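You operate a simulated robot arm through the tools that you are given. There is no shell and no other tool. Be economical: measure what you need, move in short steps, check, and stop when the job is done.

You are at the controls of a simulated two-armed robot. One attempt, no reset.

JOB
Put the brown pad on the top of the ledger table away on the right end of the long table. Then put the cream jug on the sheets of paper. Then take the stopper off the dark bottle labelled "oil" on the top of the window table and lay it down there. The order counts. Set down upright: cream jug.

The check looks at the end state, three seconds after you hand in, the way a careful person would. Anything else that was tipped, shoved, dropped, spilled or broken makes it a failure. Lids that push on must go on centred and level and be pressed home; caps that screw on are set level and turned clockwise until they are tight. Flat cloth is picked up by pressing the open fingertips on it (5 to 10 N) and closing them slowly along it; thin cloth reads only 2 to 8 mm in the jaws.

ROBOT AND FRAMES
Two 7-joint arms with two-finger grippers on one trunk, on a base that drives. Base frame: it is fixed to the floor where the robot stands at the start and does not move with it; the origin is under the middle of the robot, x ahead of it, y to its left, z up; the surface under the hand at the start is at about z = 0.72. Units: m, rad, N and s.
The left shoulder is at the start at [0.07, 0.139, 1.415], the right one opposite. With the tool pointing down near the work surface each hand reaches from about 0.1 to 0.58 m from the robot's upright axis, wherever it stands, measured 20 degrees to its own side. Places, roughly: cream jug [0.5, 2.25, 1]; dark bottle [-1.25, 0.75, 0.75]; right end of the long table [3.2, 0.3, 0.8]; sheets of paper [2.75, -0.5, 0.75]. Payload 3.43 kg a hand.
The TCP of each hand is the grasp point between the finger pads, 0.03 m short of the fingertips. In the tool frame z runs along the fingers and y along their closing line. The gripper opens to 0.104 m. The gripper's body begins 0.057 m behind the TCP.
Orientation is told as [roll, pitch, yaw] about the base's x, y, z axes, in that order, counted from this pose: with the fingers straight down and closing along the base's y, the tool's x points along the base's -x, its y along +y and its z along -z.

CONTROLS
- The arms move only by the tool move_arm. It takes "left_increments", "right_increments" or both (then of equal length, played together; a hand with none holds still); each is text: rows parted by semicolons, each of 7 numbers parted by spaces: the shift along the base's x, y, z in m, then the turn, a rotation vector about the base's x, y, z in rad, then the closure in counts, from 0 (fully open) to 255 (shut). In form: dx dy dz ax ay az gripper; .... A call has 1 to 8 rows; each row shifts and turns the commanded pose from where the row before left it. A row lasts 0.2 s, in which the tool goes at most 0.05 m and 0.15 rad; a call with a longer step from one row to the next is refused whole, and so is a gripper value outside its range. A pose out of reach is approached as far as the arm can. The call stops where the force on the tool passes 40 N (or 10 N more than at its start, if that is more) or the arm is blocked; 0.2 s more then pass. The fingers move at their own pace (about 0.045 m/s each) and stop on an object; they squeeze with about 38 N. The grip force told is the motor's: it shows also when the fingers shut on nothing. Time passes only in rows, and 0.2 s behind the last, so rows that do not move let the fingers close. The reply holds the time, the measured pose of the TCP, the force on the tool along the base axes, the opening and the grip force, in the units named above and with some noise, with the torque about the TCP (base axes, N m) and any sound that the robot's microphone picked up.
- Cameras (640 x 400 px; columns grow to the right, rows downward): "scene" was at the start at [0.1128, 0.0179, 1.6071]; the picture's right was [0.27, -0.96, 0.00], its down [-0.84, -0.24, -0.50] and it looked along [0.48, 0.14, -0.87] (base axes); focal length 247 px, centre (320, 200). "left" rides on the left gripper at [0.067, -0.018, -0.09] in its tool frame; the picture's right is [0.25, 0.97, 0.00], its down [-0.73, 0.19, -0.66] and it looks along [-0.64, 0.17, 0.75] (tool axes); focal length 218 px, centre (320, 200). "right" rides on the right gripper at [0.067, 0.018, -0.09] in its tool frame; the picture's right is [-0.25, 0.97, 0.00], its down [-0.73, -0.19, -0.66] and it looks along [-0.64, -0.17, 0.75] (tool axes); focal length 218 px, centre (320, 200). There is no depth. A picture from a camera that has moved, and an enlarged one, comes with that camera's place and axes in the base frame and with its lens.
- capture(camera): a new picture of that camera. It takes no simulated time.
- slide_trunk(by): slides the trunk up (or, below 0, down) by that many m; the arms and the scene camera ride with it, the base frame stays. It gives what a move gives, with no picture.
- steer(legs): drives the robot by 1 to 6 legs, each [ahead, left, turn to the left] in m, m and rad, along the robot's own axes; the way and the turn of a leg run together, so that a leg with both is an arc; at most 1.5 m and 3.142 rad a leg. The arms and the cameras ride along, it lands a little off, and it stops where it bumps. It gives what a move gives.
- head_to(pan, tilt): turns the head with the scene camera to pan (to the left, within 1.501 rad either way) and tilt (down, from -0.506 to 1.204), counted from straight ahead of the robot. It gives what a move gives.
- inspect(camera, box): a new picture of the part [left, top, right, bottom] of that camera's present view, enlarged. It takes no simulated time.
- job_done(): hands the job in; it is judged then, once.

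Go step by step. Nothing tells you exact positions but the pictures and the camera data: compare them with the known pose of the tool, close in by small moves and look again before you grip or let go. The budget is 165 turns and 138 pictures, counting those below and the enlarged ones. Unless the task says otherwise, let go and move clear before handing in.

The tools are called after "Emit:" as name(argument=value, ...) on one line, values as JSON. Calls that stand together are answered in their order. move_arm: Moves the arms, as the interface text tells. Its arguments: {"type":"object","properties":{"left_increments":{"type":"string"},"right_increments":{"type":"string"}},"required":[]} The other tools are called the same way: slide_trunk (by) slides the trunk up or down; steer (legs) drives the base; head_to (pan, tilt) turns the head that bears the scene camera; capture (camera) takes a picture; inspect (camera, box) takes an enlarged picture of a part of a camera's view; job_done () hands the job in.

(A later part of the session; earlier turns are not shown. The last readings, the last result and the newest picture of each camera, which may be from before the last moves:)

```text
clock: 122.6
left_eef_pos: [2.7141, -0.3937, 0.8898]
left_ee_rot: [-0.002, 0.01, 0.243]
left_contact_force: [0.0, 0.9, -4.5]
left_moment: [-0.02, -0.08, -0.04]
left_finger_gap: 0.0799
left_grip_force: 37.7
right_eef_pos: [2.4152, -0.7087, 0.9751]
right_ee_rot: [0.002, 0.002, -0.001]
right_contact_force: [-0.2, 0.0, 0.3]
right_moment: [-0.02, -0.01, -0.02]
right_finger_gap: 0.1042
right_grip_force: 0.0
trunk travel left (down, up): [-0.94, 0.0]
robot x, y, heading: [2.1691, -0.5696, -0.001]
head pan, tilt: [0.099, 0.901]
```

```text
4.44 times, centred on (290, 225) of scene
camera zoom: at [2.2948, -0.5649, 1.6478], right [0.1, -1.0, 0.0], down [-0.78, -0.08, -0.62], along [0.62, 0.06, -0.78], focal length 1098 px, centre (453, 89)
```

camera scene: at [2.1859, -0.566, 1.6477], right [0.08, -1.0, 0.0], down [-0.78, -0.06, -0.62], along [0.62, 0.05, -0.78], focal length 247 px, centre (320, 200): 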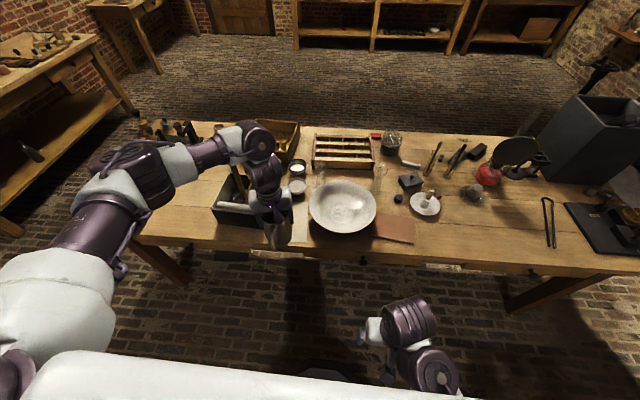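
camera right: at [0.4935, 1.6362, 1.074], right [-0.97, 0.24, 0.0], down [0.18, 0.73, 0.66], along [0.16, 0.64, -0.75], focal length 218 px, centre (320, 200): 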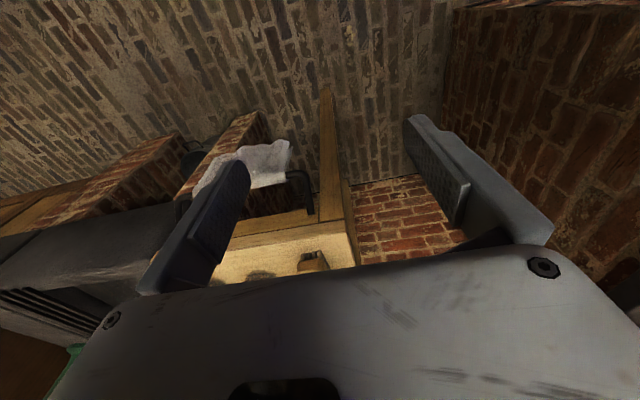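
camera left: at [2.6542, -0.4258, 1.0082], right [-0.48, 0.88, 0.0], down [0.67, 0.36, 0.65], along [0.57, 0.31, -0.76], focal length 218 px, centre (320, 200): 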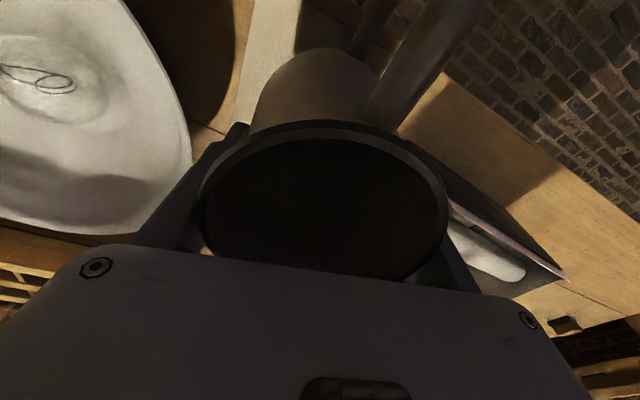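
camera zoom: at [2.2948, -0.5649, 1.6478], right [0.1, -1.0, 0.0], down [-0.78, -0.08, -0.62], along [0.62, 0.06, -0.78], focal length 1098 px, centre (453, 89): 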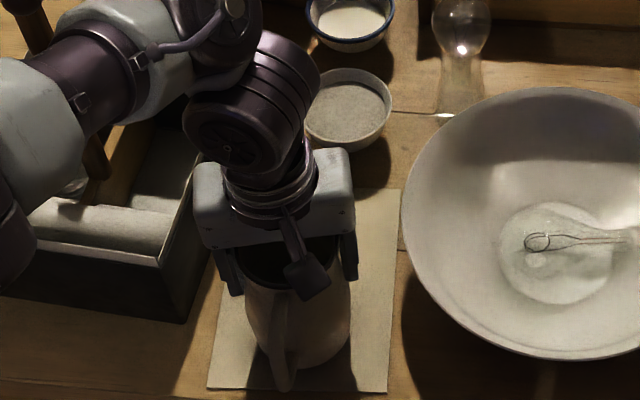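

Emit:
move_arm(left_increments="0 0 -0.003 0 0 0 255;0 0 -0.003 0 0 0 255;0 0 -0.002 0 0 0 255;0 0 -0.002 0 0 0 255;0 0 0 0 0 0 255")

```text
clock: 123.8
left_eef_pos: [2.7123, -0.3933, 0.8805]
left_ee_rot: [-0.002, 0.011, 0.243]
left_contact_force: [-0.8, -0.5, -1.0]
left_moment: [-0.07, -0.03, 0.0]
left_finger_gap: 0.0797
left_grip_force: 37.8
right_eef_pos: [2.4158, -0.709, 0.9764]
right_ee_rot: [0.0, 0.003, 0.0]
right_contact_force: [-0.1, 0.5, 0.1]
right_moment: [0.03, 0.03, 0.0]
right_finger_gap: 0.104
right_grip_force: 0.0
trunk travel left (down, up): [-0.94, 0.0]
robot x, y, heading: [2.1708, -0.5747, -0.004]
head pan, tilt: [0.099, 0.901]
```

Emit:
move_arm(left_increments="0 0 -0.002 0 0 0 255;0 0 -0.001 0 0 0 255;0 0 0 0 0 0 255")

```text
clock: 124.6
left_eef_pos: [2.7138, -0.3936, 0.879]
left_ee_rot: [-0.003, 0.005, 0.243]
left_contact_force: [1.4, 2.9, 14.7]
left_moment: [-0.4, 0.05, -0.05]
left_finger_gap: 0.0795
left_grip_force: 38.1
right_eef_pos: [2.4129, -0.7091, 0.9758]
right_ee_rot: [0.001, 0.0, 0.0]
right_contact_force: [0.1, -1.2, 0.9]
right_moment: [-0.02, 0.03, -0.03]
right_finger_gap: 0.1037
right_grip_force: 0.1
trunk travel left (down, up): [-0.94, 0.0]
robot x, y, heading: [2.1725, -0.5726, 0.001]
head pan, tilt: [0.099, 0.901]
```

Jug is seated. Opening gently to just past its width.

Emit:
move_arm(left_increments="0 0 0.001 0 0 0 60;0 0 0 0 0 0 50;0 0 0 0 0 0 30;0 0 0 0 0 0 20;0 0 0 0 0 0 20")

Emit:
capture(camera="left")

Emit:
inspect(camera="scene", box=[240, 180, 340, 270])

```text
clock: 125.8
left_eef_pos: [2.7139, -0.3944, 0.8783]
left_ee_rot: [-0.003, 0.008, 0.244]
left_contact_force: [0.0, -0.1, 0.2]
left_moment: [-0.01, 0.02, -0.02]
left_finger_gap: 0.0961
left_grip_force: 0.0
right_eef_pos: [2.4145, -0.7092, 0.9746]
right_ee_rot: [0.001, 0.003, 0.0]
right_contact_force: [0.2, 0.0, 0.4]
right_moment: [-0.01, 0.02, 0.02]
right_finger_gap: 0.1039
right_grip_force: 0.0
trunk travel left (down, up): [-0.94, 0.0]
robot x, y, heading: [2.168, -0.5723, -0.005]
head pan, tilt: [0.099, 0.901]
```

```text
67 pictures are left
camera left: at [2.6533, -0.4272, 0.971], right [-0.48, 0.88, 0.0], down [0.67, 0.36, 0.65], along [0.57, 0.31, -0.76], focal length 218 px, centre (320, 200)
```

left: 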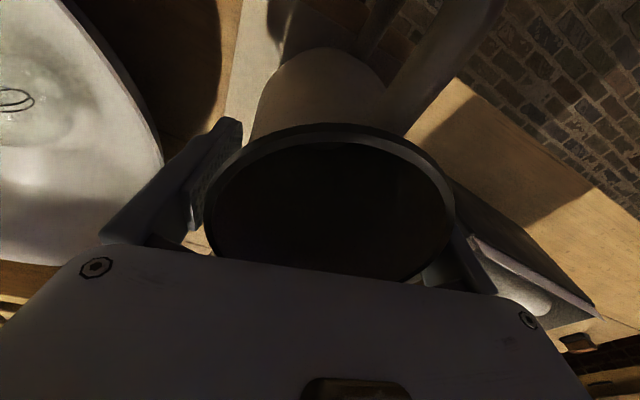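

```text
4.44 times, centred on (290, 225) of scene
camera zoom: at [2.294, -0.5652, 1.6479], right [0.1, -1.0, 0.0], down [-0.78, -0.08, -0.62], along [0.62, 0.06, -0.78], focal length 1098 px, centre (453, 89)
```

zoom: 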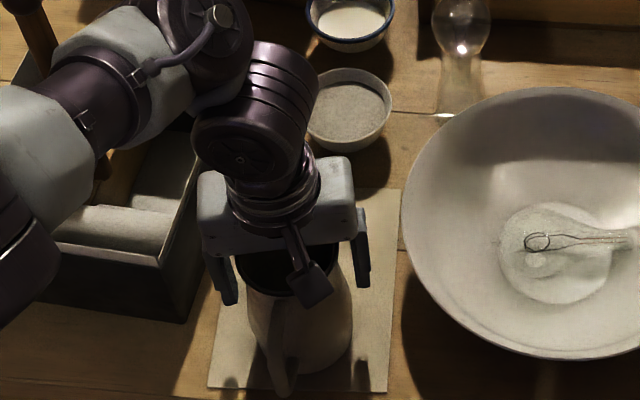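

Emit:
move_arm(left_increments="0 0 0.015 0 0 0 10;0 0 0.03 0 0 0 10;0 0 0.03 0 0 0 10;0 0 0.03 0 0 0 10;0 0 0.03 0 0 0 10;0 0 0 0 0 0 10")

Emit:
capture(camera="left")

Emit:
inspect(camera="scene", box=[220, 160, 380, 270])

```text
clock: 127.2
left_eef_pos: [2.7118, -0.3946, 1.0128]
left_ee_rot: [-0.002, 0.011, 0.242]
left_contact_force: [0.1, -0.2, -0.5]
left_moment: [-0.03, -0.01, -0.02]
left_finger_gap: 0.0999
left_grip_force: 0.0
right_eef_pos: [2.4162, -0.7098, 0.9754]
right_ee_rot: [0.0, 0.002, -0.001]
right_contact_force: [-0.6, 1.0, -0.4]
right_moment: [-0.07, -0.01, -0.01]
right_finger_gap: 0.1041
right_grip_force: 0.1
trunk travel left (down, up): [-0.94, 0.0]
robot x, y, heading: [2.1716, -0.5748, 0.003]
head pan, tilt: [0.099, 0.901]
```

```text
65 pictures are left
camera left: at [2.6524, -0.4278, 1.1052], right [-0.48, 0.88, 0.0], down [0.67, 0.36, 0.65], along [0.57, 0.31, -0.76], focal length 218 px, centre (320, 200)
```

left: 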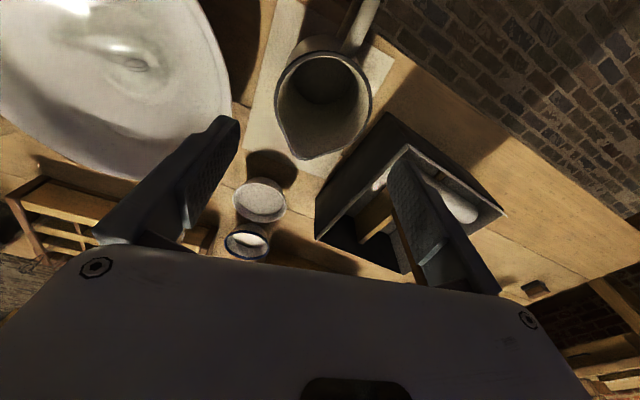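

```text
3.64 times, centred on (300, 215) of scene
camera zoom: at [2.2945, -0.5652, 1.6478], right [0.1, -1.0, 0.0], down [-0.78, -0.08, -0.62], along [0.62, 0.06, -0.78], focal length 898 px, centre (393, 146)
```

zoom: 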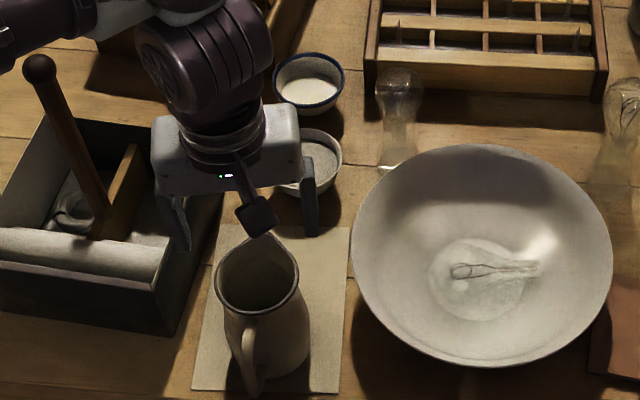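

Jug stands upright on the paper. Now I back off, go around the ledger table and turn to face the window-table side.

Emit:
steer(legs=[[-0.45, 0, 0], [0, 1.0, 0], [0, 0.87, 0], [0, 0, 3.14], [0.9, 0, 0]])

Emit:
head_to(pan=0.0, tilt=0.5)

Emit:
capture(camera="scene")

Emit:
head_to(pan=0.7, tilt=0.5)

Emit:
capture(camera="scene")

```text
clock: 150.6
left_eef_pos: [0.292, 1.046, 1.0123]
left_ee_rot: [-0.002, 0.009, -2.864]
left_contact_force: [-0.3, -0.6, 0.6]
left_moment: [0.0, 0.03, 0.0]
left_finger_gap: 0.0997
left_grip_force: 0.0
right_eef_pos: [0.5777, 1.3698, 0.9748]
right_ee_rot: [-0.001, 0.002, -3.106]
right_contact_force: [0.8, -0.8, -0.7]
right_moment: [0.02, -0.02, -0.02]
right_finger_gap: 0.1042
right_grip_force: 0.0
trunk travel left (down, up): [-0.94, 0.0]
robot x, y, heading: [0.8213, 1.2414, -3.104]
head pan, tilt: [0.099, 0.901]
```

```text
clock: 151.4
left_eef_pos: [0.2898, 1.0447, 1.0127]
left_ee_rot: [-0.001, 0.009, -2.863]
left_contact_force: [0.3, -0.8, 0.5]
left_moment: [0.01, -0.01, 0.03]
left_finger_gap: 0.0999
left_grip_force: 0.0
right_eef_pos: [0.5774, 1.3693, 0.975]
right_ee_rot: [-0.001, 0.003, -3.107]
right_contact_force: [0.4, 1.3, -0.6]
right_moment: [0.01, 0.02, -0.01]
right_finger_gap: 0.1039
right_grip_force: 0.0
trunk travel left (down, up): [-0.94, 0.0]
robot x, y, heading: [0.8265, 1.2359, -3.106]
head pan, tilt: [0.0, 0.499]
```

```text
63 pictures are left
camera scene: at [0.6829, 1.2352, 1.6816], right [-0.03, 1.0, 0.0], down [0.48, 0.02, -0.88], along [-0.88, -0.03, -0.48], focal length 247 px, centre (320, 200)
```

scene: 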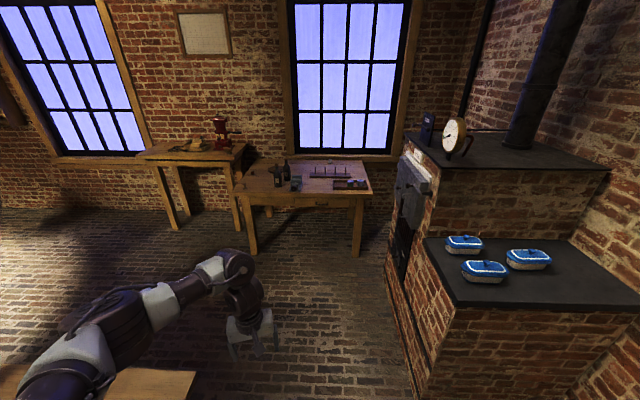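

```text
clock: 152.5
left_eef_pos: [0.2902, 1.0443, 1.012]
left_ee_rot: [-0.001, 0.009, -2.863]
left_contact_force: [0.1, -0.1, -0.2]
left_moment: [-0.01, -0.01, 0.01]
left_finger_gap: 0.0999
left_grip_force: 0.0
right_eef_pos: [0.5772, 1.3698, 0.9764]
right_ee_rot: [0.001, 0.002, -3.107]
right_contact_force: [-0.6, 0.0, -0.5]
right_moment: [0.01, 0.0, -0.01]
right_finger_gap: 0.1042
right_grip_force: 0.1
trunk travel left (down, up): [-0.94, 0.0]
robot x, y, heading: [0.8274, 1.2402, -3.116]
head pan, tilt: [0.7, 0.499]
```

```text
62 pictures are left
camera scene: at [0.7065, 1.1775, 1.6817], right [-0.67, 0.74, 0.0], down [0.36, 0.32, -0.88], along [-0.65, -0.59, -0.48], focal length 247 px, centre (320, 200)
```

scene: 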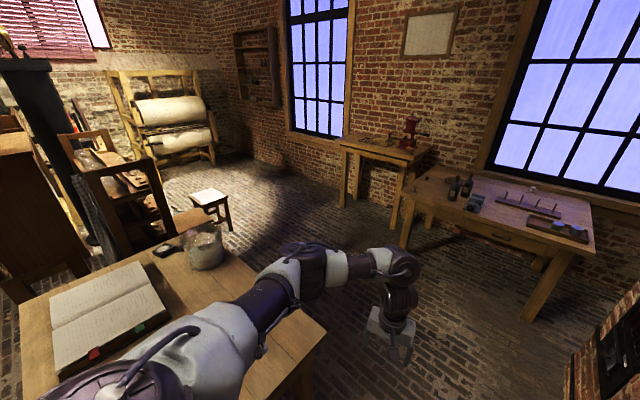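

Window table ahead: front edge x≈−1.05, y 0.5–1.55, with two dark bottles near [−1.23, 0.8]. I approach and look for the "oil" label.

Emit:
steer(legs=[[1.1, 0, -0.03], [0, 0.2, 0]])

Emit:
head_to(pan=0.2, tilt=0.75)

Emit:
capture(camera="scene")

```text
clock: 159.4
left_eef_pos: [-0.8214, 0.8294, 1.013]
left_ee_rot: [0.0, 0.009, -2.883]
left_contact_force: [0.2, 1.0, 0.3]
left_moment: [-0.03, 0.0, -0.01]
left_finger_gap: 0.1
left_grip_force: 0.1
right_eef_pos: [-0.5271, 1.149, 0.975]
right_ee_rot: [0.004, 0.003, -3.125]
right_contact_force: [0.8, 0.3, 0.4]
right_moment: [-0.02, 0.01, 0.01]
right_finger_gap: 0.1043
right_grip_force: 0.1
trunk travel left (down, up): [-0.94, 0.0]
robot x, y, heading: [-0.2823, 1.0101, -3.127]
head pan, tilt: [0.7, 0.499]
```

```text
clock: 160.3
left_eef_pos: [-0.8206, 0.8273, 1.0122]
left_ee_rot: [-0.004, 0.01, -2.884]
left_contact_force: [0.8, -0.2, 0.1]
left_moment: [-0.03, 0.02, -0.01]
left_finger_gap: 0.0993
left_grip_force: 0.1
right_eef_pos: [-0.5279, 1.1453, 0.9759]
right_ee_rot: [0.0, 0.001, -3.124]
right_contact_force: [0.2, -0.5, -0.4]
right_moment: [-0.01, 0.0, 0.02]
right_finger_gap: 0.104
right_grip_force: 0.0
trunk travel left (down, up): [-0.94, 0.0]
robot x, y, heading: [-0.278, 1.0136, -3.126]
head pan, tilt: [0.201, 0.75]
```

```text
61 pictures are left
camera scene: at [-0.414, 0.9927, 1.6598], right [-0.22, 0.98, 0.0], down [0.67, 0.15, -0.73], along [-0.71, -0.16, -0.68], focal length 247 px, centre (320, 200)
```

scene: 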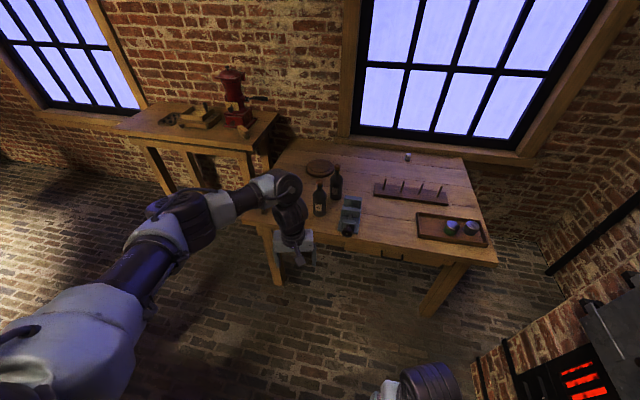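

Emit:
inspect(camera="scene", box=[280, 145, 400, 245])

```text
4.00 times, centred on (340, 195) of scene
camera zoom: at [-0.414, 0.9927, 1.6598], right [-0.22, 0.98, 0.0], down [0.67, 0.15, -0.73], along [-0.71, -0.16, -0.68], focal length 988 px, centre (240, 220)
```

zoom: 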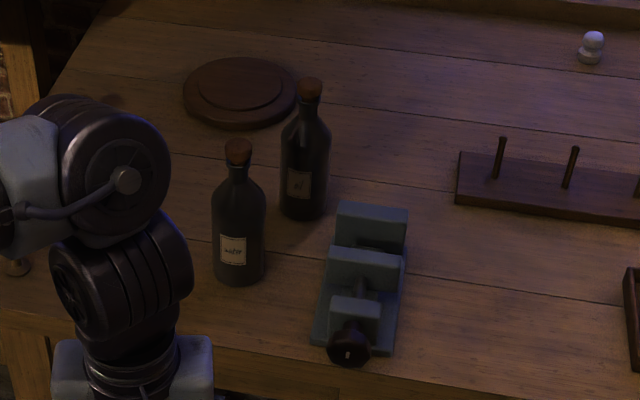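

Left bottle reads "water"; the rear-right one seems to be "oil". I'll retract the hand a bit, move closer and verify the label.

Emit:
move_arm(left_increments="0.04 -0.02 0.01 0 0 0 0;0.04 -0.03 0.01 0 0 0 0;0.03 -0.03 0 0 0 0 0;0 0 0 0 0 0 0")

Emit:
steer(legs=[[0.3, 0, 0]])

Emit:
capture(camera="scene")

Emit:
inspect(camera="scene", box=[310, 120, 430, 220])

```text
refused: row 2 steps farther than a row can; nothing moved
```

```text
clock: 162.4
left_eef_pos: [-1.1216, 0.8214, 1.0137]
left_ee_rot: [-0.002, 0.006, -2.884]
left_contact_force: [-0.1, 0.3, 0.1]
left_moment: [-0.02, -0.01, -0.01]
left_finger_gap: 0.1002
left_grip_force: 0.0
right_eef_pos: [-0.8293, 1.1421, 0.9757]
right_ee_rot: [0.001, 0.0, -3.124]
right_contact_force: [0.2, -0.1, 0.1]
right_moment: [0.02, 0.05, -0.01]
right_finger_gap: 0.1037
right_grip_force: 0.1
trunk travel left (down, up): [-0.94, 0.0]
robot x, y, heading: [-0.5822, 1.0068, -3.119]
head pan, tilt: [0.201, 0.75]
```

```text
59 pictures are left
camera scene: at [-0.7137, 0.9885, 1.66], right [-0.22, 0.98, 0.0], down [0.66, 0.15, -0.73], along [-0.72, -0.16, -0.68], focal length 247 px, centre (320, 200)
```

scene: 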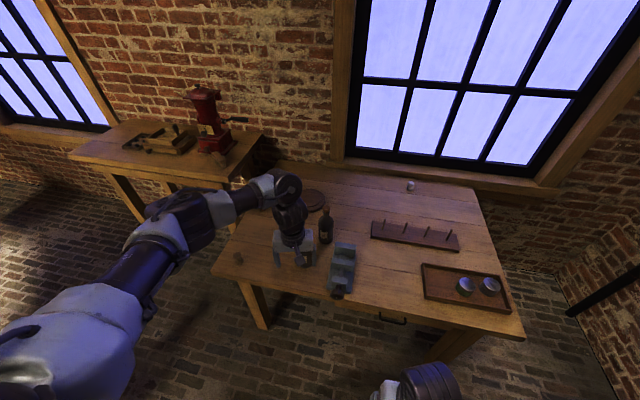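

```text
4.00 times, centred on (370, 170) of scene
camera zoom: at [-0.7137, 0.9885, 1.66], right [-0.22, 0.98, 0.0], down [0.66, 0.15, -0.73], along [-0.72, -0.16, -0.68], focal length 988 px, centre (120, 320)
```

zoom: 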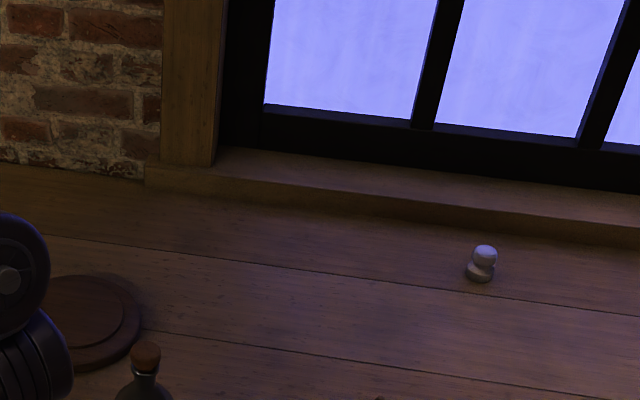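

Emit:
inspect(camera="scene", box=[270, 190, 370, 290])

Emit:
capture(camera="left")

```text
4.00 times, centred on (320, 240) of scene
camera zoom: at [-0.7137, 0.9885, 1.66], right [-0.22, 0.98, 0.0], down [0.66, 0.15, -0.73], along [-0.72, -0.16, -0.68], focal length 988 px, centre (320, 40)
```

zoom: 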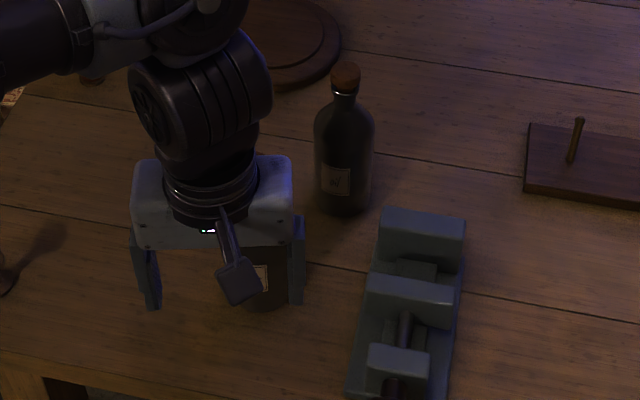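

```text
56 pictures are left
camera left: at [-1.061, 0.8557, 1.106], right [0.49, -0.87, 0.0], down [-0.66, -0.37, 0.65], along [-0.57, -0.32, -0.76], focal length 218 px, centre (320, 200)
```

left: 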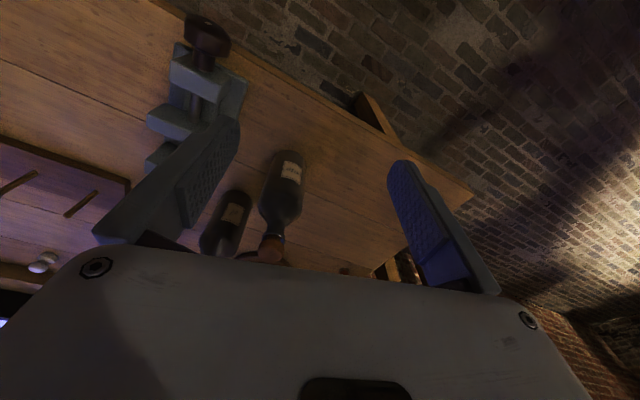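

Emit:
inspect(camera="left", box=[190, 140, 320, 265])

Emit:
inspect(camera="scene", box=[340, 225, 365, 250])

Emit:
inspect(camera="scene", box=[312, 222, 337, 247])

```text
3.20 times, centred on (255, 202) of left
camera zoom: at [-1.061, 0.8557, 1.106], right [0.49, -0.87, 0.0], down [-0.66, -0.37, 0.65], along [-0.57, -0.32, -0.76], focal length 698 px, centre (528, 192)
```

zoom: 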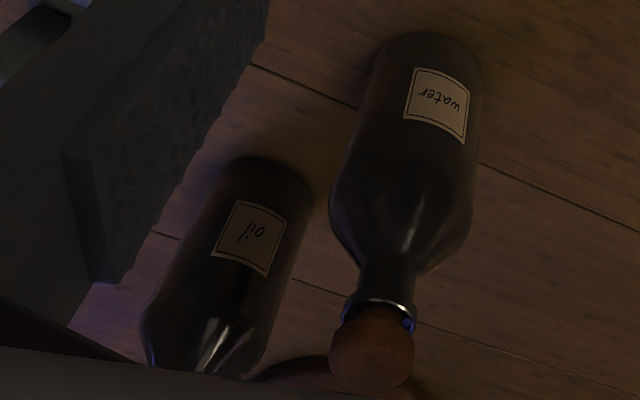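

```text
16.00 times, centred on (352, 238) of scene
camera zoom: at [-0.7137, 0.9885, 1.66], right [-0.22, 0.98, 0.0], down [0.66, 0.15, -0.73], along [-0.72, -0.16, -0.68], focal length 3953 px, centre (-200, -400)
```

zoom: 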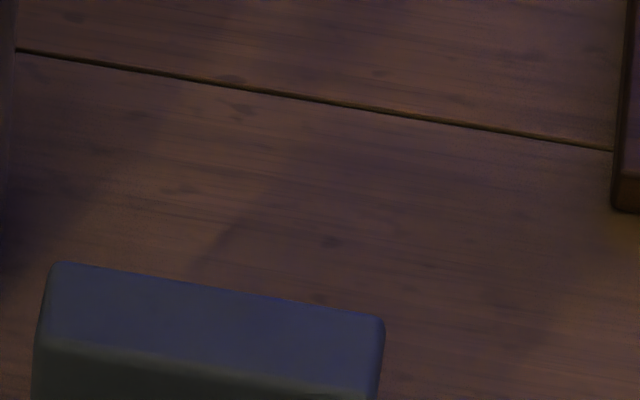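

```text
16.00 times, centred on (324, 234) of scene
camera zoom: at [-0.7137, 0.9885, 1.66], right [-0.22, 0.98, 0.0], down [0.66, 0.15, -0.73], along [-0.72, -0.16, -0.68], focal length 3953 px, centre (248, -352)
```

zoom: 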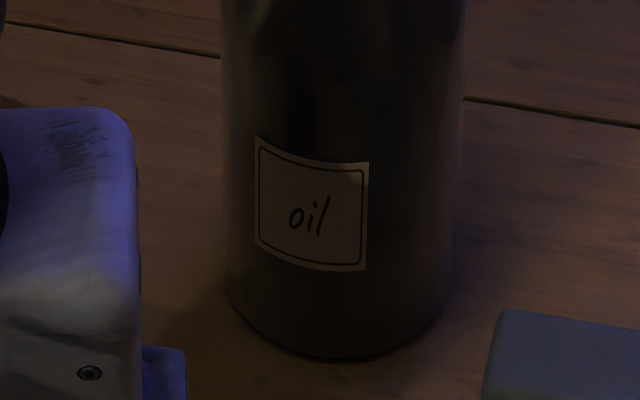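

The rear-right bottle is "oil"; its stopper is about [−1.44, 0.853], top z≈0.934 (table ≈0.745). I'll raise the hand, square its yaw and drive 0.24 closer.

Emit:
move_arm(left_increments="0.02 0 0.02 0 0 -0.08 0;0.01 0 0.02 0 0 -0.08 0;0 0 0.01 0 0 -0.08 0;0 0 0 0 0 0 0")

Emit:
steer(legs=[[0.24, 0, 0]])

Emit:
head_to(pan=0.2, tilt=0.85)

Emit:
capture(camera="scene")

Emit:
capture(camera="left")

```text
clock: 163.4
left_eef_pos: [-1.0918, 0.8227, 1.0631]
left_ee_rot: [-0.002, 0.01, -3.121]
left_contact_force: [0.1, -0.3, 0.0]
left_moment: [-0.01, -0.02, 0.0]
left_finger_gap: 0.1042
left_grip_force: 0.1
right_eef_pos: [-0.8299, 1.1404, 0.9755]
right_ee_rot: [0.0, 0.002, -3.126]
right_contact_force: [-0.6, -0.1, 0.7]
right_moment: [-0.01, 0.0, -0.01]
right_finger_gap: 0.104
right_grip_force: 0.0
trunk travel left (down, up): [-0.94, 0.0]
robot x, y, heading: [-0.5821, 1.0087, -3.126]
head pan, tilt: [0.201, 0.75]
```

```text
clock: 165.1
left_eef_pos: [-1.3276, 0.8196, 1.0638]
left_ee_rot: [-0.001, 0.007, -3.124]
left_contact_force: [-0.2, -0.1, 0.3]
left_moment: [-0.03, 0.06, 0.0]
left_finger_gap: 0.1039
left_grip_force: 0.1
right_eef_pos: [-1.0626, 1.1364, 0.9762]
right_ee_rot: [0.0, -0.001, -3.126]
right_contact_force: [0.3, 0.6, -0.9]
right_moment: [0.0, 0.04, -0.02]
right_finger_gap: 0.1039
right_grip_force: 0.2
trunk travel left (down, up): [-0.94, 0.0]
robot x, y, heading: [-0.8163, 1.0036, -3.121]
head pan, tilt: [0.201, 0.75]
```

```text
clock: 165.8
left_eef_pos: [-1.3298, 0.82, 1.0625]
left_ee_rot: [-0.002, 0.009, -3.124]
left_contact_force: [0.0, 0.3, 0.8]
left_moment: [0.01, -0.03, -0.01]
left_finger_gap: 0.1041
left_grip_force: 0.0
right_eef_pos: [-1.0656, 1.1371, 0.9766]
right_ee_rot: [0.0, 0.005, -3.125]
right_contact_force: [0.9, 0.5, -0.3]
right_moment: [-0.01, -0.01, -0.01]
right_finger_gap: 0.1039
right_grip_force: 0.0
trunk travel left (down, up): [-0.94, 0.0]
robot x, y, heading: [-0.8195, 1.001, -3.125]
head pan, tilt: [0.201, 0.85]
```

```text
52 pictures are left
camera scene: at [-0.9474, 0.9859, 1.6518], right [-0.21, 0.98, 0.0], down [0.73, 0.16, -0.66], along [-0.64, -0.14, -0.75], focal length 247 px, centre (320, 200)
```

scene: 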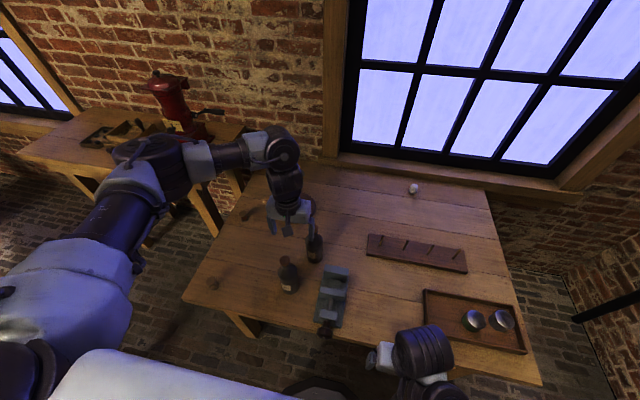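

```text
51 pictures are left
camera left: at [-1.2626, 0.8375, 1.1552], right [0.27, -0.96, 0.0], down [-0.73, -0.2, 0.65], along [-0.63, -0.18, -0.76], focal length 218 px, centre (320, 200)
```

left: 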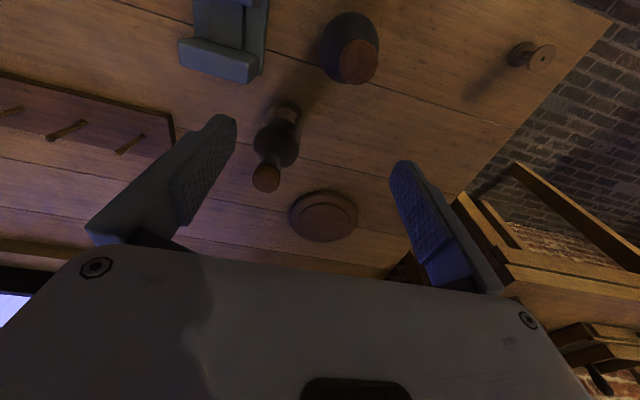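

Emit:
move_arm(left_increments="-0.035 0.012 0 0 0 0 0;-0.035 0.012 0 0 0 0 0;-0.033 0.013 -0.02 0 0 0 0;0 0 -0.03 0 0 0 0;0 0 0 0 0 0 0")

Emit:
capture(camera="left")

Emit:
inspect(camera="scene", box=[250, 180, 350, 280])

```text
clock: 167.0
left_eef_pos: [-1.4304, 0.8552, 1.0125]
left_ee_rot: [-0.003, 0.01, -3.126]
left_contact_force: [0.2, -0.1, -0.5]
left_moment: [0.0, -0.01, 0.03]
left_finger_gap: 0.1041
left_grip_force: 0.0
right_eef_pos: [-1.0646, 1.1365, 0.9758]
right_ee_rot: [-0.001, 0.003, -3.124]
right_contact_force: [-0.7, 0.6, 0.2]
right_moment: [0.0, 0.01, -0.01]
right_finger_gap: 0.1039
right_grip_force: 0.0
trunk travel left (down, up): [-0.94, 0.0]
robot x, y, heading: [-0.8219, 1.0054, -3.127]
head pan, tilt: [0.201, 0.85]
```

```text
50 pictures are left
camera left: at [-1.3637, 0.8738, 1.104], right [0.27, -0.96, 0.0], down [-0.73, -0.2, 0.65], along [-0.63, -0.17, -0.76], focal length 218 px, centre (320, 200)
```

left: 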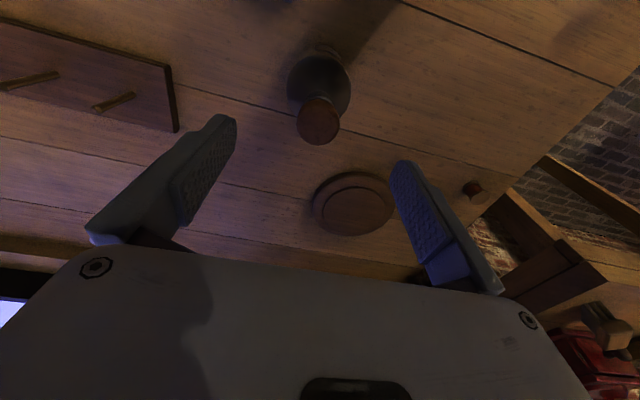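

```text
4.00 times, centred on (300, 230) of scene
camera zoom: at [-0.947, 0.9849, 1.6518], right [-0.21, 0.98, 0.0], down [0.73, 0.16, -0.66], along [-0.64, -0.14, -0.75], focal length 988 px, centre (400, 80)
```

zoom: 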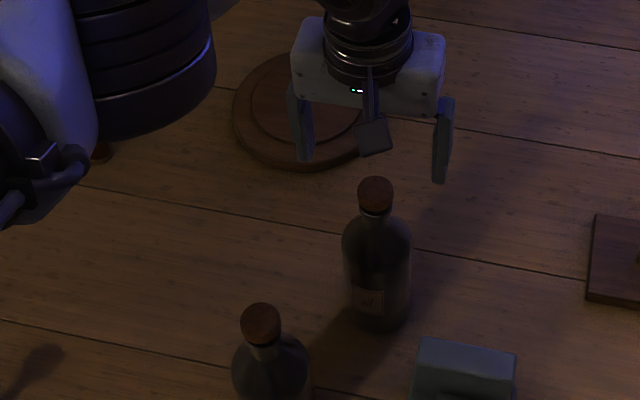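

Emit:
move_arm(left_increments="0.002 0.002 -0.02 0 0 0 0;0 0 -0.02 0 0 0 0;0 0 0 0 0 0 0")

Emit:
capture(camera="left")

Emit:
inspect(camera="scene", box=[250, 180, 350, 280])

```text
clock: 167.8
left_eef_pos: [-1.4293, 0.8558, 0.9716]
left_ee_rot: [-0.002, 0.008, -3.124]
left_contact_force: [-0.9, 0.5, 0.4]
left_moment: [0.01, 0.0, 0.03]
left_finger_gap: 0.1038
left_grip_force: 0.1
right_eef_pos: [-1.0652, 1.1365, 0.9756]
right_ee_rot: [0.0, 0.002, -3.126]
right_contact_force: [-0.7, -1.3, -0.2]
right_moment: [0.02, -0.01, -0.01]
right_finger_gap: 0.104
right_grip_force: 0.0
trunk travel left (down, up): [-0.94, 0.0]
robot x, y, heading: [-0.8197, 1.007, -3.12]
head pan, tilt: [0.201, 0.85]
```

```text
48 pictures are left
camera left: at [-1.363, 0.8746, 1.064], right [0.27, -0.96, 0.0], down [-0.73, -0.21, 0.65], along [-0.63, -0.18, -0.76], focal length 218 px, centre (320, 200)
```

left: 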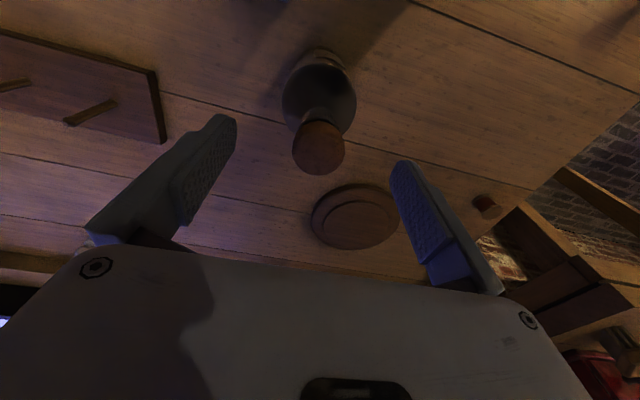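

```text
4.00 times, centred on (300, 230) of scene
camera zoom: at [-0.9474, 0.9854, 1.6518], right [-0.21, 0.98, 0.0], down [0.73, 0.16, -0.66], along [-0.64, -0.14, -0.75], focal length 988 px, centre (400, 80)
```

zoom: 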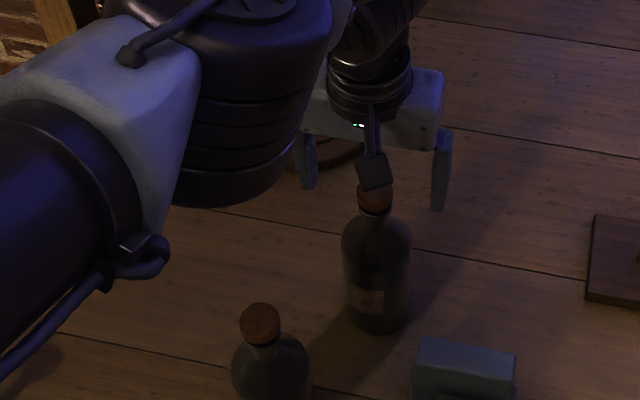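

Stopper top ≈[−1.425, 0.857, 0.937]. Lowering ~19 mm so only the stopper is between the tips, then closing.

Emit:
move_arm(left_increments="0.003 0.001 -0.01 0 0 0 0;0 0 -0.009 0 0 0 0;0 0 0 0 0 0 80;0 0 0 0 0 0 120;0 0 0 0 0 0 160;0 0 0 0 0 0 200;0 0 0 0 0 0 200")

Emit:
capture(camera="left")

Emit:
inspect(camera="scene", box=[275, 200, 335, 260])

```text
clock: 169.4
left_eef_pos: [-1.4267, 0.8589, 0.9536]
left_ee_rot: [-0.001, 0.008, -3.124]
left_contact_force: [0.3, 0.6, 0.6]
left_moment: [-0.01, -0.02, -0.01]
left_finger_gap: 0.0274
left_grip_force: 22.4
right_eef_pos: [-1.0649, 1.137, 0.975]
right_ee_rot: [-0.001, 0.003, -3.126]
right_contact_force: [0.5, 0.4, 0.0]
right_moment: [0.0, -0.01, -0.01]
right_finger_gap: 0.104
right_grip_force: 0.0
trunk travel left (down, up): [-0.94, 0.0]
robot x, y, heading: [-0.8207, 1.0065, -3.129]
head pan, tilt: [0.201, 0.85]
heard: snap
```

```text
46 pictures are left
camera left: at [-1.3608, 0.8772, 1.0463], right [0.27, -0.96, 0.0], down [-0.73, -0.21, 0.65], along [-0.63, -0.18, -0.76], focal length 218 px, centre (320, 200)
```

left: 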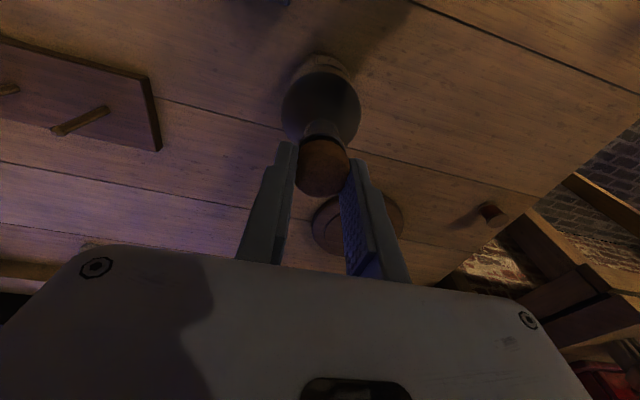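

```text
6.67 times, centred on (305, 230) of scene
camera zoom: at [-0.9478, 0.9858, 1.6517], right [-0.21, 0.98, 0.0], down [0.73, 0.16, -0.66], along [-0.64, -0.14, -0.75], focal length 1647 px, centre (420, 0)
```

zoom: 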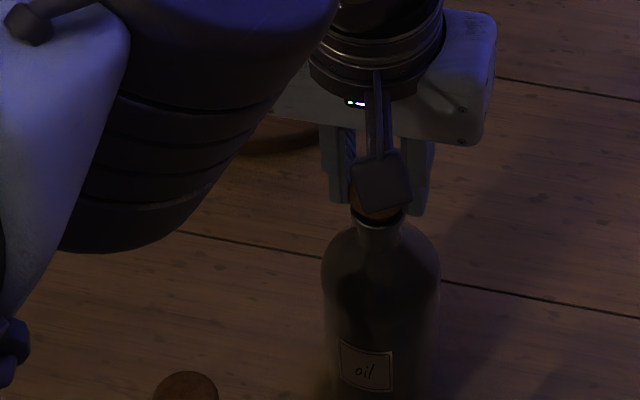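

The stopper is gripped (27 mm) and a snap was heard, likely the stopper freeing. Pull straight up gently and check.

Emit:
move_arm(left_increments="0 0 0 0 0 0 255;0 0 0.004 0 0 0 255;0 0 0.004 0 0 0 255;0 0 0.004 0 0 0 255;0 0 0 0 0 0 255")

Emit:
inspect(camera="scene", box=[275, 200, 335, 260])

```text
clock: 170.6
left_eef_pos: [-1.4265, 0.8583, 0.9652]
left_ee_rot: [-0.001, 0.011, -3.125]
left_contact_force: [1.0, 0.2, 0.4]
left_moment: [0.02, 0.02, 0.0]
left_finger_gap: 0.0207
left_grip_force: 38.1
right_eef_pos: [-1.0651, 1.138, 0.9742]
right_ee_rot: [-0.001, 0.003, -3.126]
right_contact_force: [0.3, -0.1, -0.6]
right_moment: [0.02, 0.01, 0.02]
right_finger_gap: 0.1038
right_grip_force: 0.0
trunk travel left (down, up): [-0.94, 0.0]
robot x, y, heading: [-0.8206, 1.0034, -3.121]
head pan, tilt: [0.201, 0.85]
```

```text
6.67 times, centred on (305, 230) of scene
camera zoom: at [-0.9477, 0.9859, 1.6517], right [-0.21, 0.98, 0.0], down [0.73, 0.16, -0.66], along [-0.64, -0.14, -0.75], focal length 1647 px, centre (420, 0)
```

zoom: 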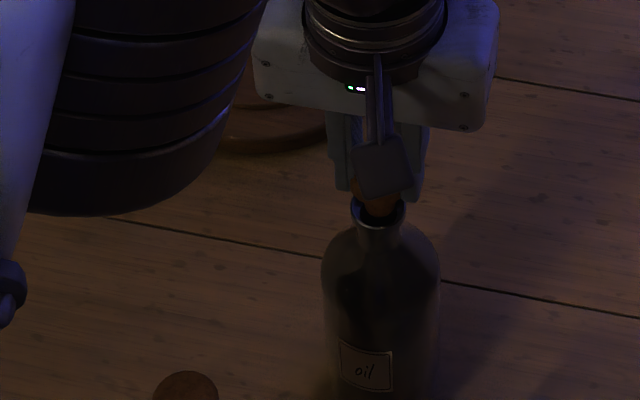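

The stopper is coming out while the bottle stays. Continue up.

Emit:
move_arm(left_increments="0 0 0.01 0 0 0 255;0 0 0.015 0 0 0 255;0 0 0.02 0 0 0 255;0 0 0.02 0 0 0 255;0 0 0 0 0 0 255")

Emit:
capture(camera="left")

Emit:
inspect(camera="scene", box=[255, 180, 335, 260])

```text
clock: 171.8
left_eef_pos: [-1.4259, 0.8601, 1.0309]
left_ee_rot: [-0.001, 0.009, -3.123]
left_contact_force: [-0.1, 0.4, 0.3]
left_moment: [-0.02, -0.05, 0.01]
left_finger_gap: 0.027
left_grip_force: 38.0
right_eef_pos: [-1.0656, 1.1363, 0.9753]
right_ee_rot: [0.0, 0.003, -3.125]
right_contact_force: [-0.4, -0.1, -0.1]
right_moment: [-0.01, 0.02, 0.01]
right_finger_gap: 0.1042
right_grip_force: 0.0
trunk travel left (down, up): [-0.94, 0.0]
robot x, y, heading: [-0.8186, 1.0046, -3.129]
head pan, tilt: [0.201, 0.85]
```

```text
43 pictures are left
camera left: at [-1.3606, 0.8785, 1.1234], right [0.27, -0.96, 0.0], down [-0.73, -0.21, 0.65], along [-0.63, -0.18, -0.76], focal length 218 px, centre (320, 200)
```

left: 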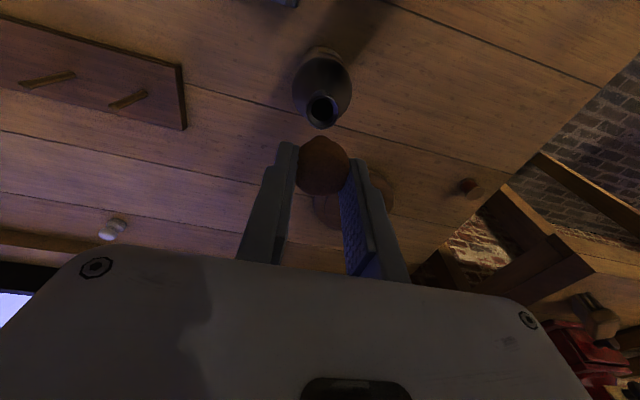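

```text
5.00 times, centred on (295, 220) of scene
camera zoom: at [-0.9478, 0.9856, 1.6517], right [-0.21, 0.98, 0.0], down [0.73, 0.16, -0.66], along [-0.64, -0.14, -0.75], focal length 1235 px, centre (445, 100)
```

zoom: 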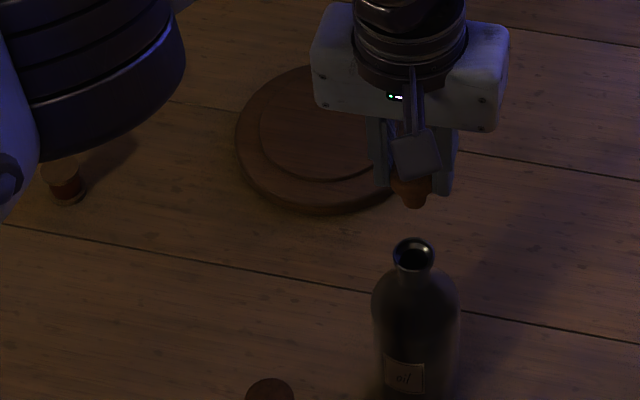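

The stopper is out. I'll lay it in the free area right of the vise, about [−1.3, 1.12]; first strafe right with the hand high.

Emit:
steer(legs=[[0, -0.25, 0]])

Emit:
move_arm(left_increments="0.035 0 0 0 0 0 255;0.035 0 0 0 0 0 255;0.035 0 -0.01 0 0 0 255;0.02 0 -0.02 0 0 0 255;0 0 0 0 0 0 255")

Emit:
capture(camera="scene")

Emit:
capture(camera="left")

```text
clock: 173.6
left_eef_pos: [-1.4303, 1.1012, 1.0304]
left_ee_rot: [-0.002, 0.01, -3.121]
left_contact_force: [-0.3, -0.7, -0.7]
left_moment: [0.05, 0.02, 0.0]
left_finger_gap: 0.0271
left_grip_force: 38.0
right_eef_pos: [-1.0701, 1.381, 0.9747]
right_ee_rot: [-0.002, 0.004, -3.122]
right_contact_force: [0.5, 0.3, 0.4]
right_moment: [-0.01, 0.0, 0.01]
right_finger_gap: 0.1037
right_grip_force: 0.0
trunk travel left (down, up): [-0.94, 0.0]
robot x, y, heading: [-0.8232, 1.2477, -3.124]
head pan, tilt: [0.201, 0.85]
```

```text
clock: 174.8
left_eef_pos: [-1.3072, 1.1036, 0.9993]
left_ee_rot: [-0.003, 0.008, -3.119]
left_contact_force: [-0.5, 0.5, 0.0]
left_moment: [-0.02, 0.0, -0.02]
left_finger_gap: 0.0271
left_grip_force: 37.9
right_eef_pos: [-1.0704, 1.3822, 0.9752]
right_ee_rot: [-0.001, 0.002, -3.123]
right_contact_force: [1.0, -0.3, 0.1]
right_moment: [-0.03, -0.05, 0.03]
right_finger_gap: 0.1039
right_grip_force: 0.0
trunk travel left (down, up): [-0.94, 0.0]
robot x, y, heading: [-0.825, 1.2493, -3.118]
head pan, tilt: [0.201, 0.85]
```

```text
41 pictures are left
camera scene: at [-0.9519, 1.231, 1.6517], right [-0.22, 0.98, 0.0], down [0.73, 0.16, -0.66], along [-0.64, -0.14, -0.75], focal length 247 px, centre (320, 200)
```

scene: 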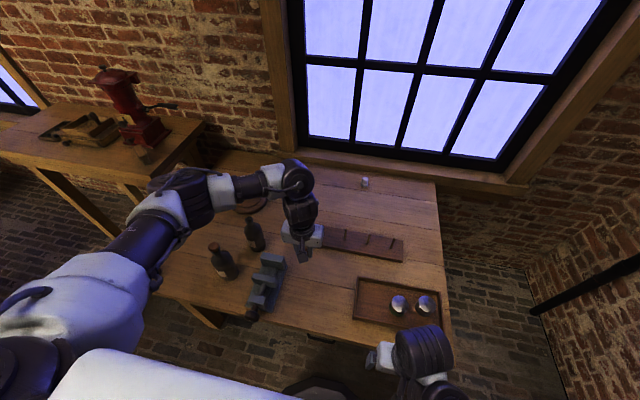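

```text
40 pictures are left
camera left: at [-1.2403, 1.1225, 1.092], right [0.27, -0.96, 0.0], down [-0.73, -0.21, 0.65], along [-0.62, -0.18, -0.76], focal length 218 px, centre (320, 200)
```

left: 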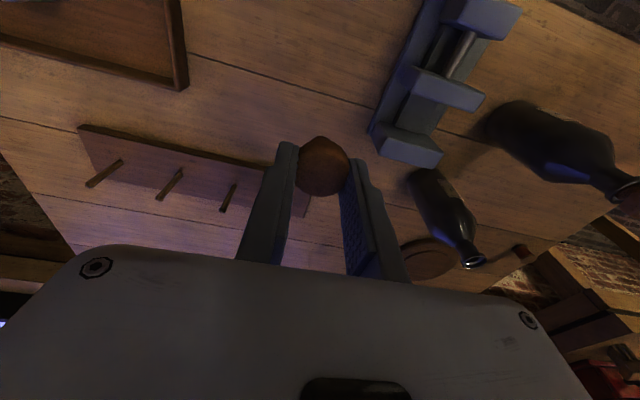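

Spot below is clear. Shift +0.03 in y and descend in stages.

Emit:
move_arm(left_increments="0 0.03 0 0 0 0 255;0 0 -0.045 0 0 0 255;0 0 -0.045 0 0 0 255;0 0 -0.045 0 0 0 255;0 0 -0.03 0 0 0 255;0 0 0 0 0 0 255")

Emit:
capture(camera="left")

Emit:
inspect(camera="scene", box=[250, 210, 370, 310])

```text
clock: 176.2
left_eef_pos: [-1.3065, 1.133, 0.8355]
left_ee_rot: [-0.003, 0.009, -3.121]
left_contact_force: [0.1, -0.2, 0.3]
left_moment: [0.0, -0.01, -0.02]
left_finger_gap: 0.0272
left_grip_force: 37.8
right_eef_pos: [-1.0709, 1.3832, 0.9759]
right_ee_rot: [0.001, 0.004, -3.125]
right_contact_force: [-0.7, -0.1, 0.6]
right_moment: [0.01, 0.01, 0.0]
right_finger_gap: 0.104
right_grip_force: 0.1
trunk travel left (down, up): [-0.94, 0.0]
robot x, y, heading: [-0.8212, 1.2498, -3.124]
head pan, tilt: [0.201, 0.85]
```

```text
39 pictures are left
camera left: at [-1.2402, 1.1522, 0.9278], right [0.27, -0.96, 0.0], down [-0.73, -0.21, 0.65], along [-0.62, -0.18, -0.76], focal length 218 px, centre (320, 200)
```

left: 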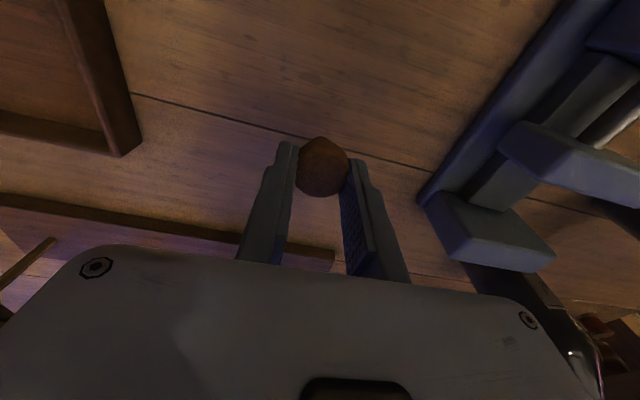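

```text
4.00 times, centred on (310, 260) of scene
camera zoom: at [-0.9517, 1.2308, 1.6517], right [-0.22, 0.98, 0.0], down [0.73, 0.16, -0.66], along [-0.64, -0.14, -0.75], focal length 988 px, centre (360, -40)
```

zoom: 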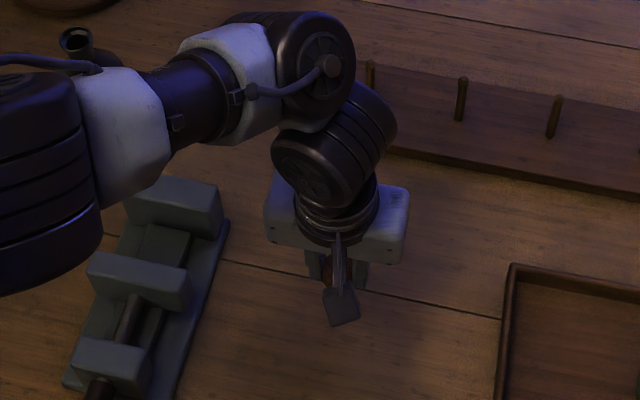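

Emit:
move_arm(left_increments="0 0 -0.015 0 0 0 255;0 0 -0.01 0 0 0 255;0 0 -0.006 0 0 0 255;0 0 -0.004 0 0 0 255;0 0 -0.003 0 0 0 255;0 0 -0.003 0 0 0 255;0 0 0 0 0 0 255")

```text
clock: 177.8
left_eef_pos: [-1.3057, 1.1339, 0.7957]
left_ee_rot: [-0.002, 0.01, -3.122]
left_contact_force: [0.7, -0.8, 0.2]
left_moment: [0.0, 0.01, -0.02]
left_finger_gap: 0.0271
left_grip_force: 37.8
right_eef_pos: [-1.0695, 1.3821, 0.9755]
right_ee_rot: [0.0, 0.003, -3.123]
right_contact_force: [0.1, 0.9, 0.2]
right_moment: [0.0, 0.0, -0.04]
right_finger_gap: 0.1039
right_grip_force: 0.1
trunk travel left (down, up): [-0.94, 0.0]
robot x, y, heading: [-0.8244, 1.2503, -3.125]
head pan, tilt: [0.201, 0.85]
```

Emit:
move_arm(left_increments="0 0 -0.003 0 0 0 255;0 0 -0.003 0 0 0 255;0 0 -0.003 0 0 0 255;0 0 -0.002 0 0 0 255;0 0 -0.002 0 0 0 255;0 0 -0.002 0 0 0 255;0 0 0 0 0 0 255")

Emit:
inspect(camera="left", box=[240, 90, 400, 220])

```text
clock: 179.4
left_eef_pos: [-1.3061, 1.1327, 0.778]
left_ee_rot: [0.0, 0.009, -3.121]
left_contact_force: [0.0, -0.2, 0.8]
left_moment: [-0.01, -0.01, 0.01]
left_finger_gap: 0.027
left_grip_force: 37.6
right_eef_pos: [-1.0706, 1.3821, 0.9748]
right_ee_rot: [0.0, 0.003, -3.122]
right_contact_force: [0.4, -0.4, -0.5]
right_moment: [0.01, 0.02, 0.0]
right_finger_gap: 0.1042
right_grip_force: 0.1
trunk travel left (down, up): [-0.94, 0.0]
robot x, y, heading: [-0.826, 1.2479, -3.124]
head pan, tilt: [0.201, 0.85]
```

```text
3.08 times, centred on (320, 155) of left
camera zoom: at [-1.2392, 1.1522, 0.8719], right [0.27, -0.96, 0.0], down [-0.73, -0.21, 0.65], along [-0.62, -0.18, -0.76], focal length 672 px, centre (320, 338)
```

zoom: 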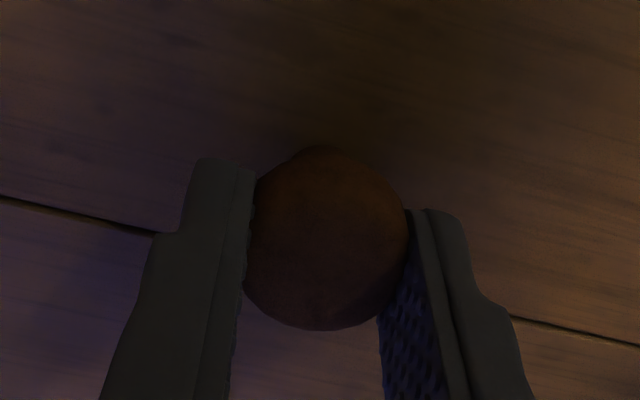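

Emit:
move_arm(left_increments="0 0 -0.003 0 0 0 255;0 0 -0.003 0 0 0 255;0 0 -0.003 0 0 0 255;0 0 -0.003 0 0 0 255;0 0 -0.003 0 0 0 255;0 0 0 0 0 0 255")

```text
clock: 180.8
left_eef_pos: [-1.3057, 1.1337, 0.7671]
left_ee_rot: [-0.001, 0.006, -3.119]
left_contact_force: [0.3, -3.4, 24.5]
left_moment: [-0.07, -0.02, 0.0]
left_finger_gap: 0.0268
left_grip_force: 38.1
right_eef_pos: [-1.0681, 1.3817, 0.9766]
right_ee_rot: [0.001, -0.001, -3.123]
right_contact_force: [0.1, -0.7, 0.6]
right_moment: [0.0, 0.02, 0.04]
right_finger_gap: 0.1042
right_grip_force: 0.0
trunk travel left (down, up): [-0.94, 0.0]
robot x, y, heading: [-0.822, 1.2469, -3.125]
head pan, tilt: [0.201, 0.85]
```

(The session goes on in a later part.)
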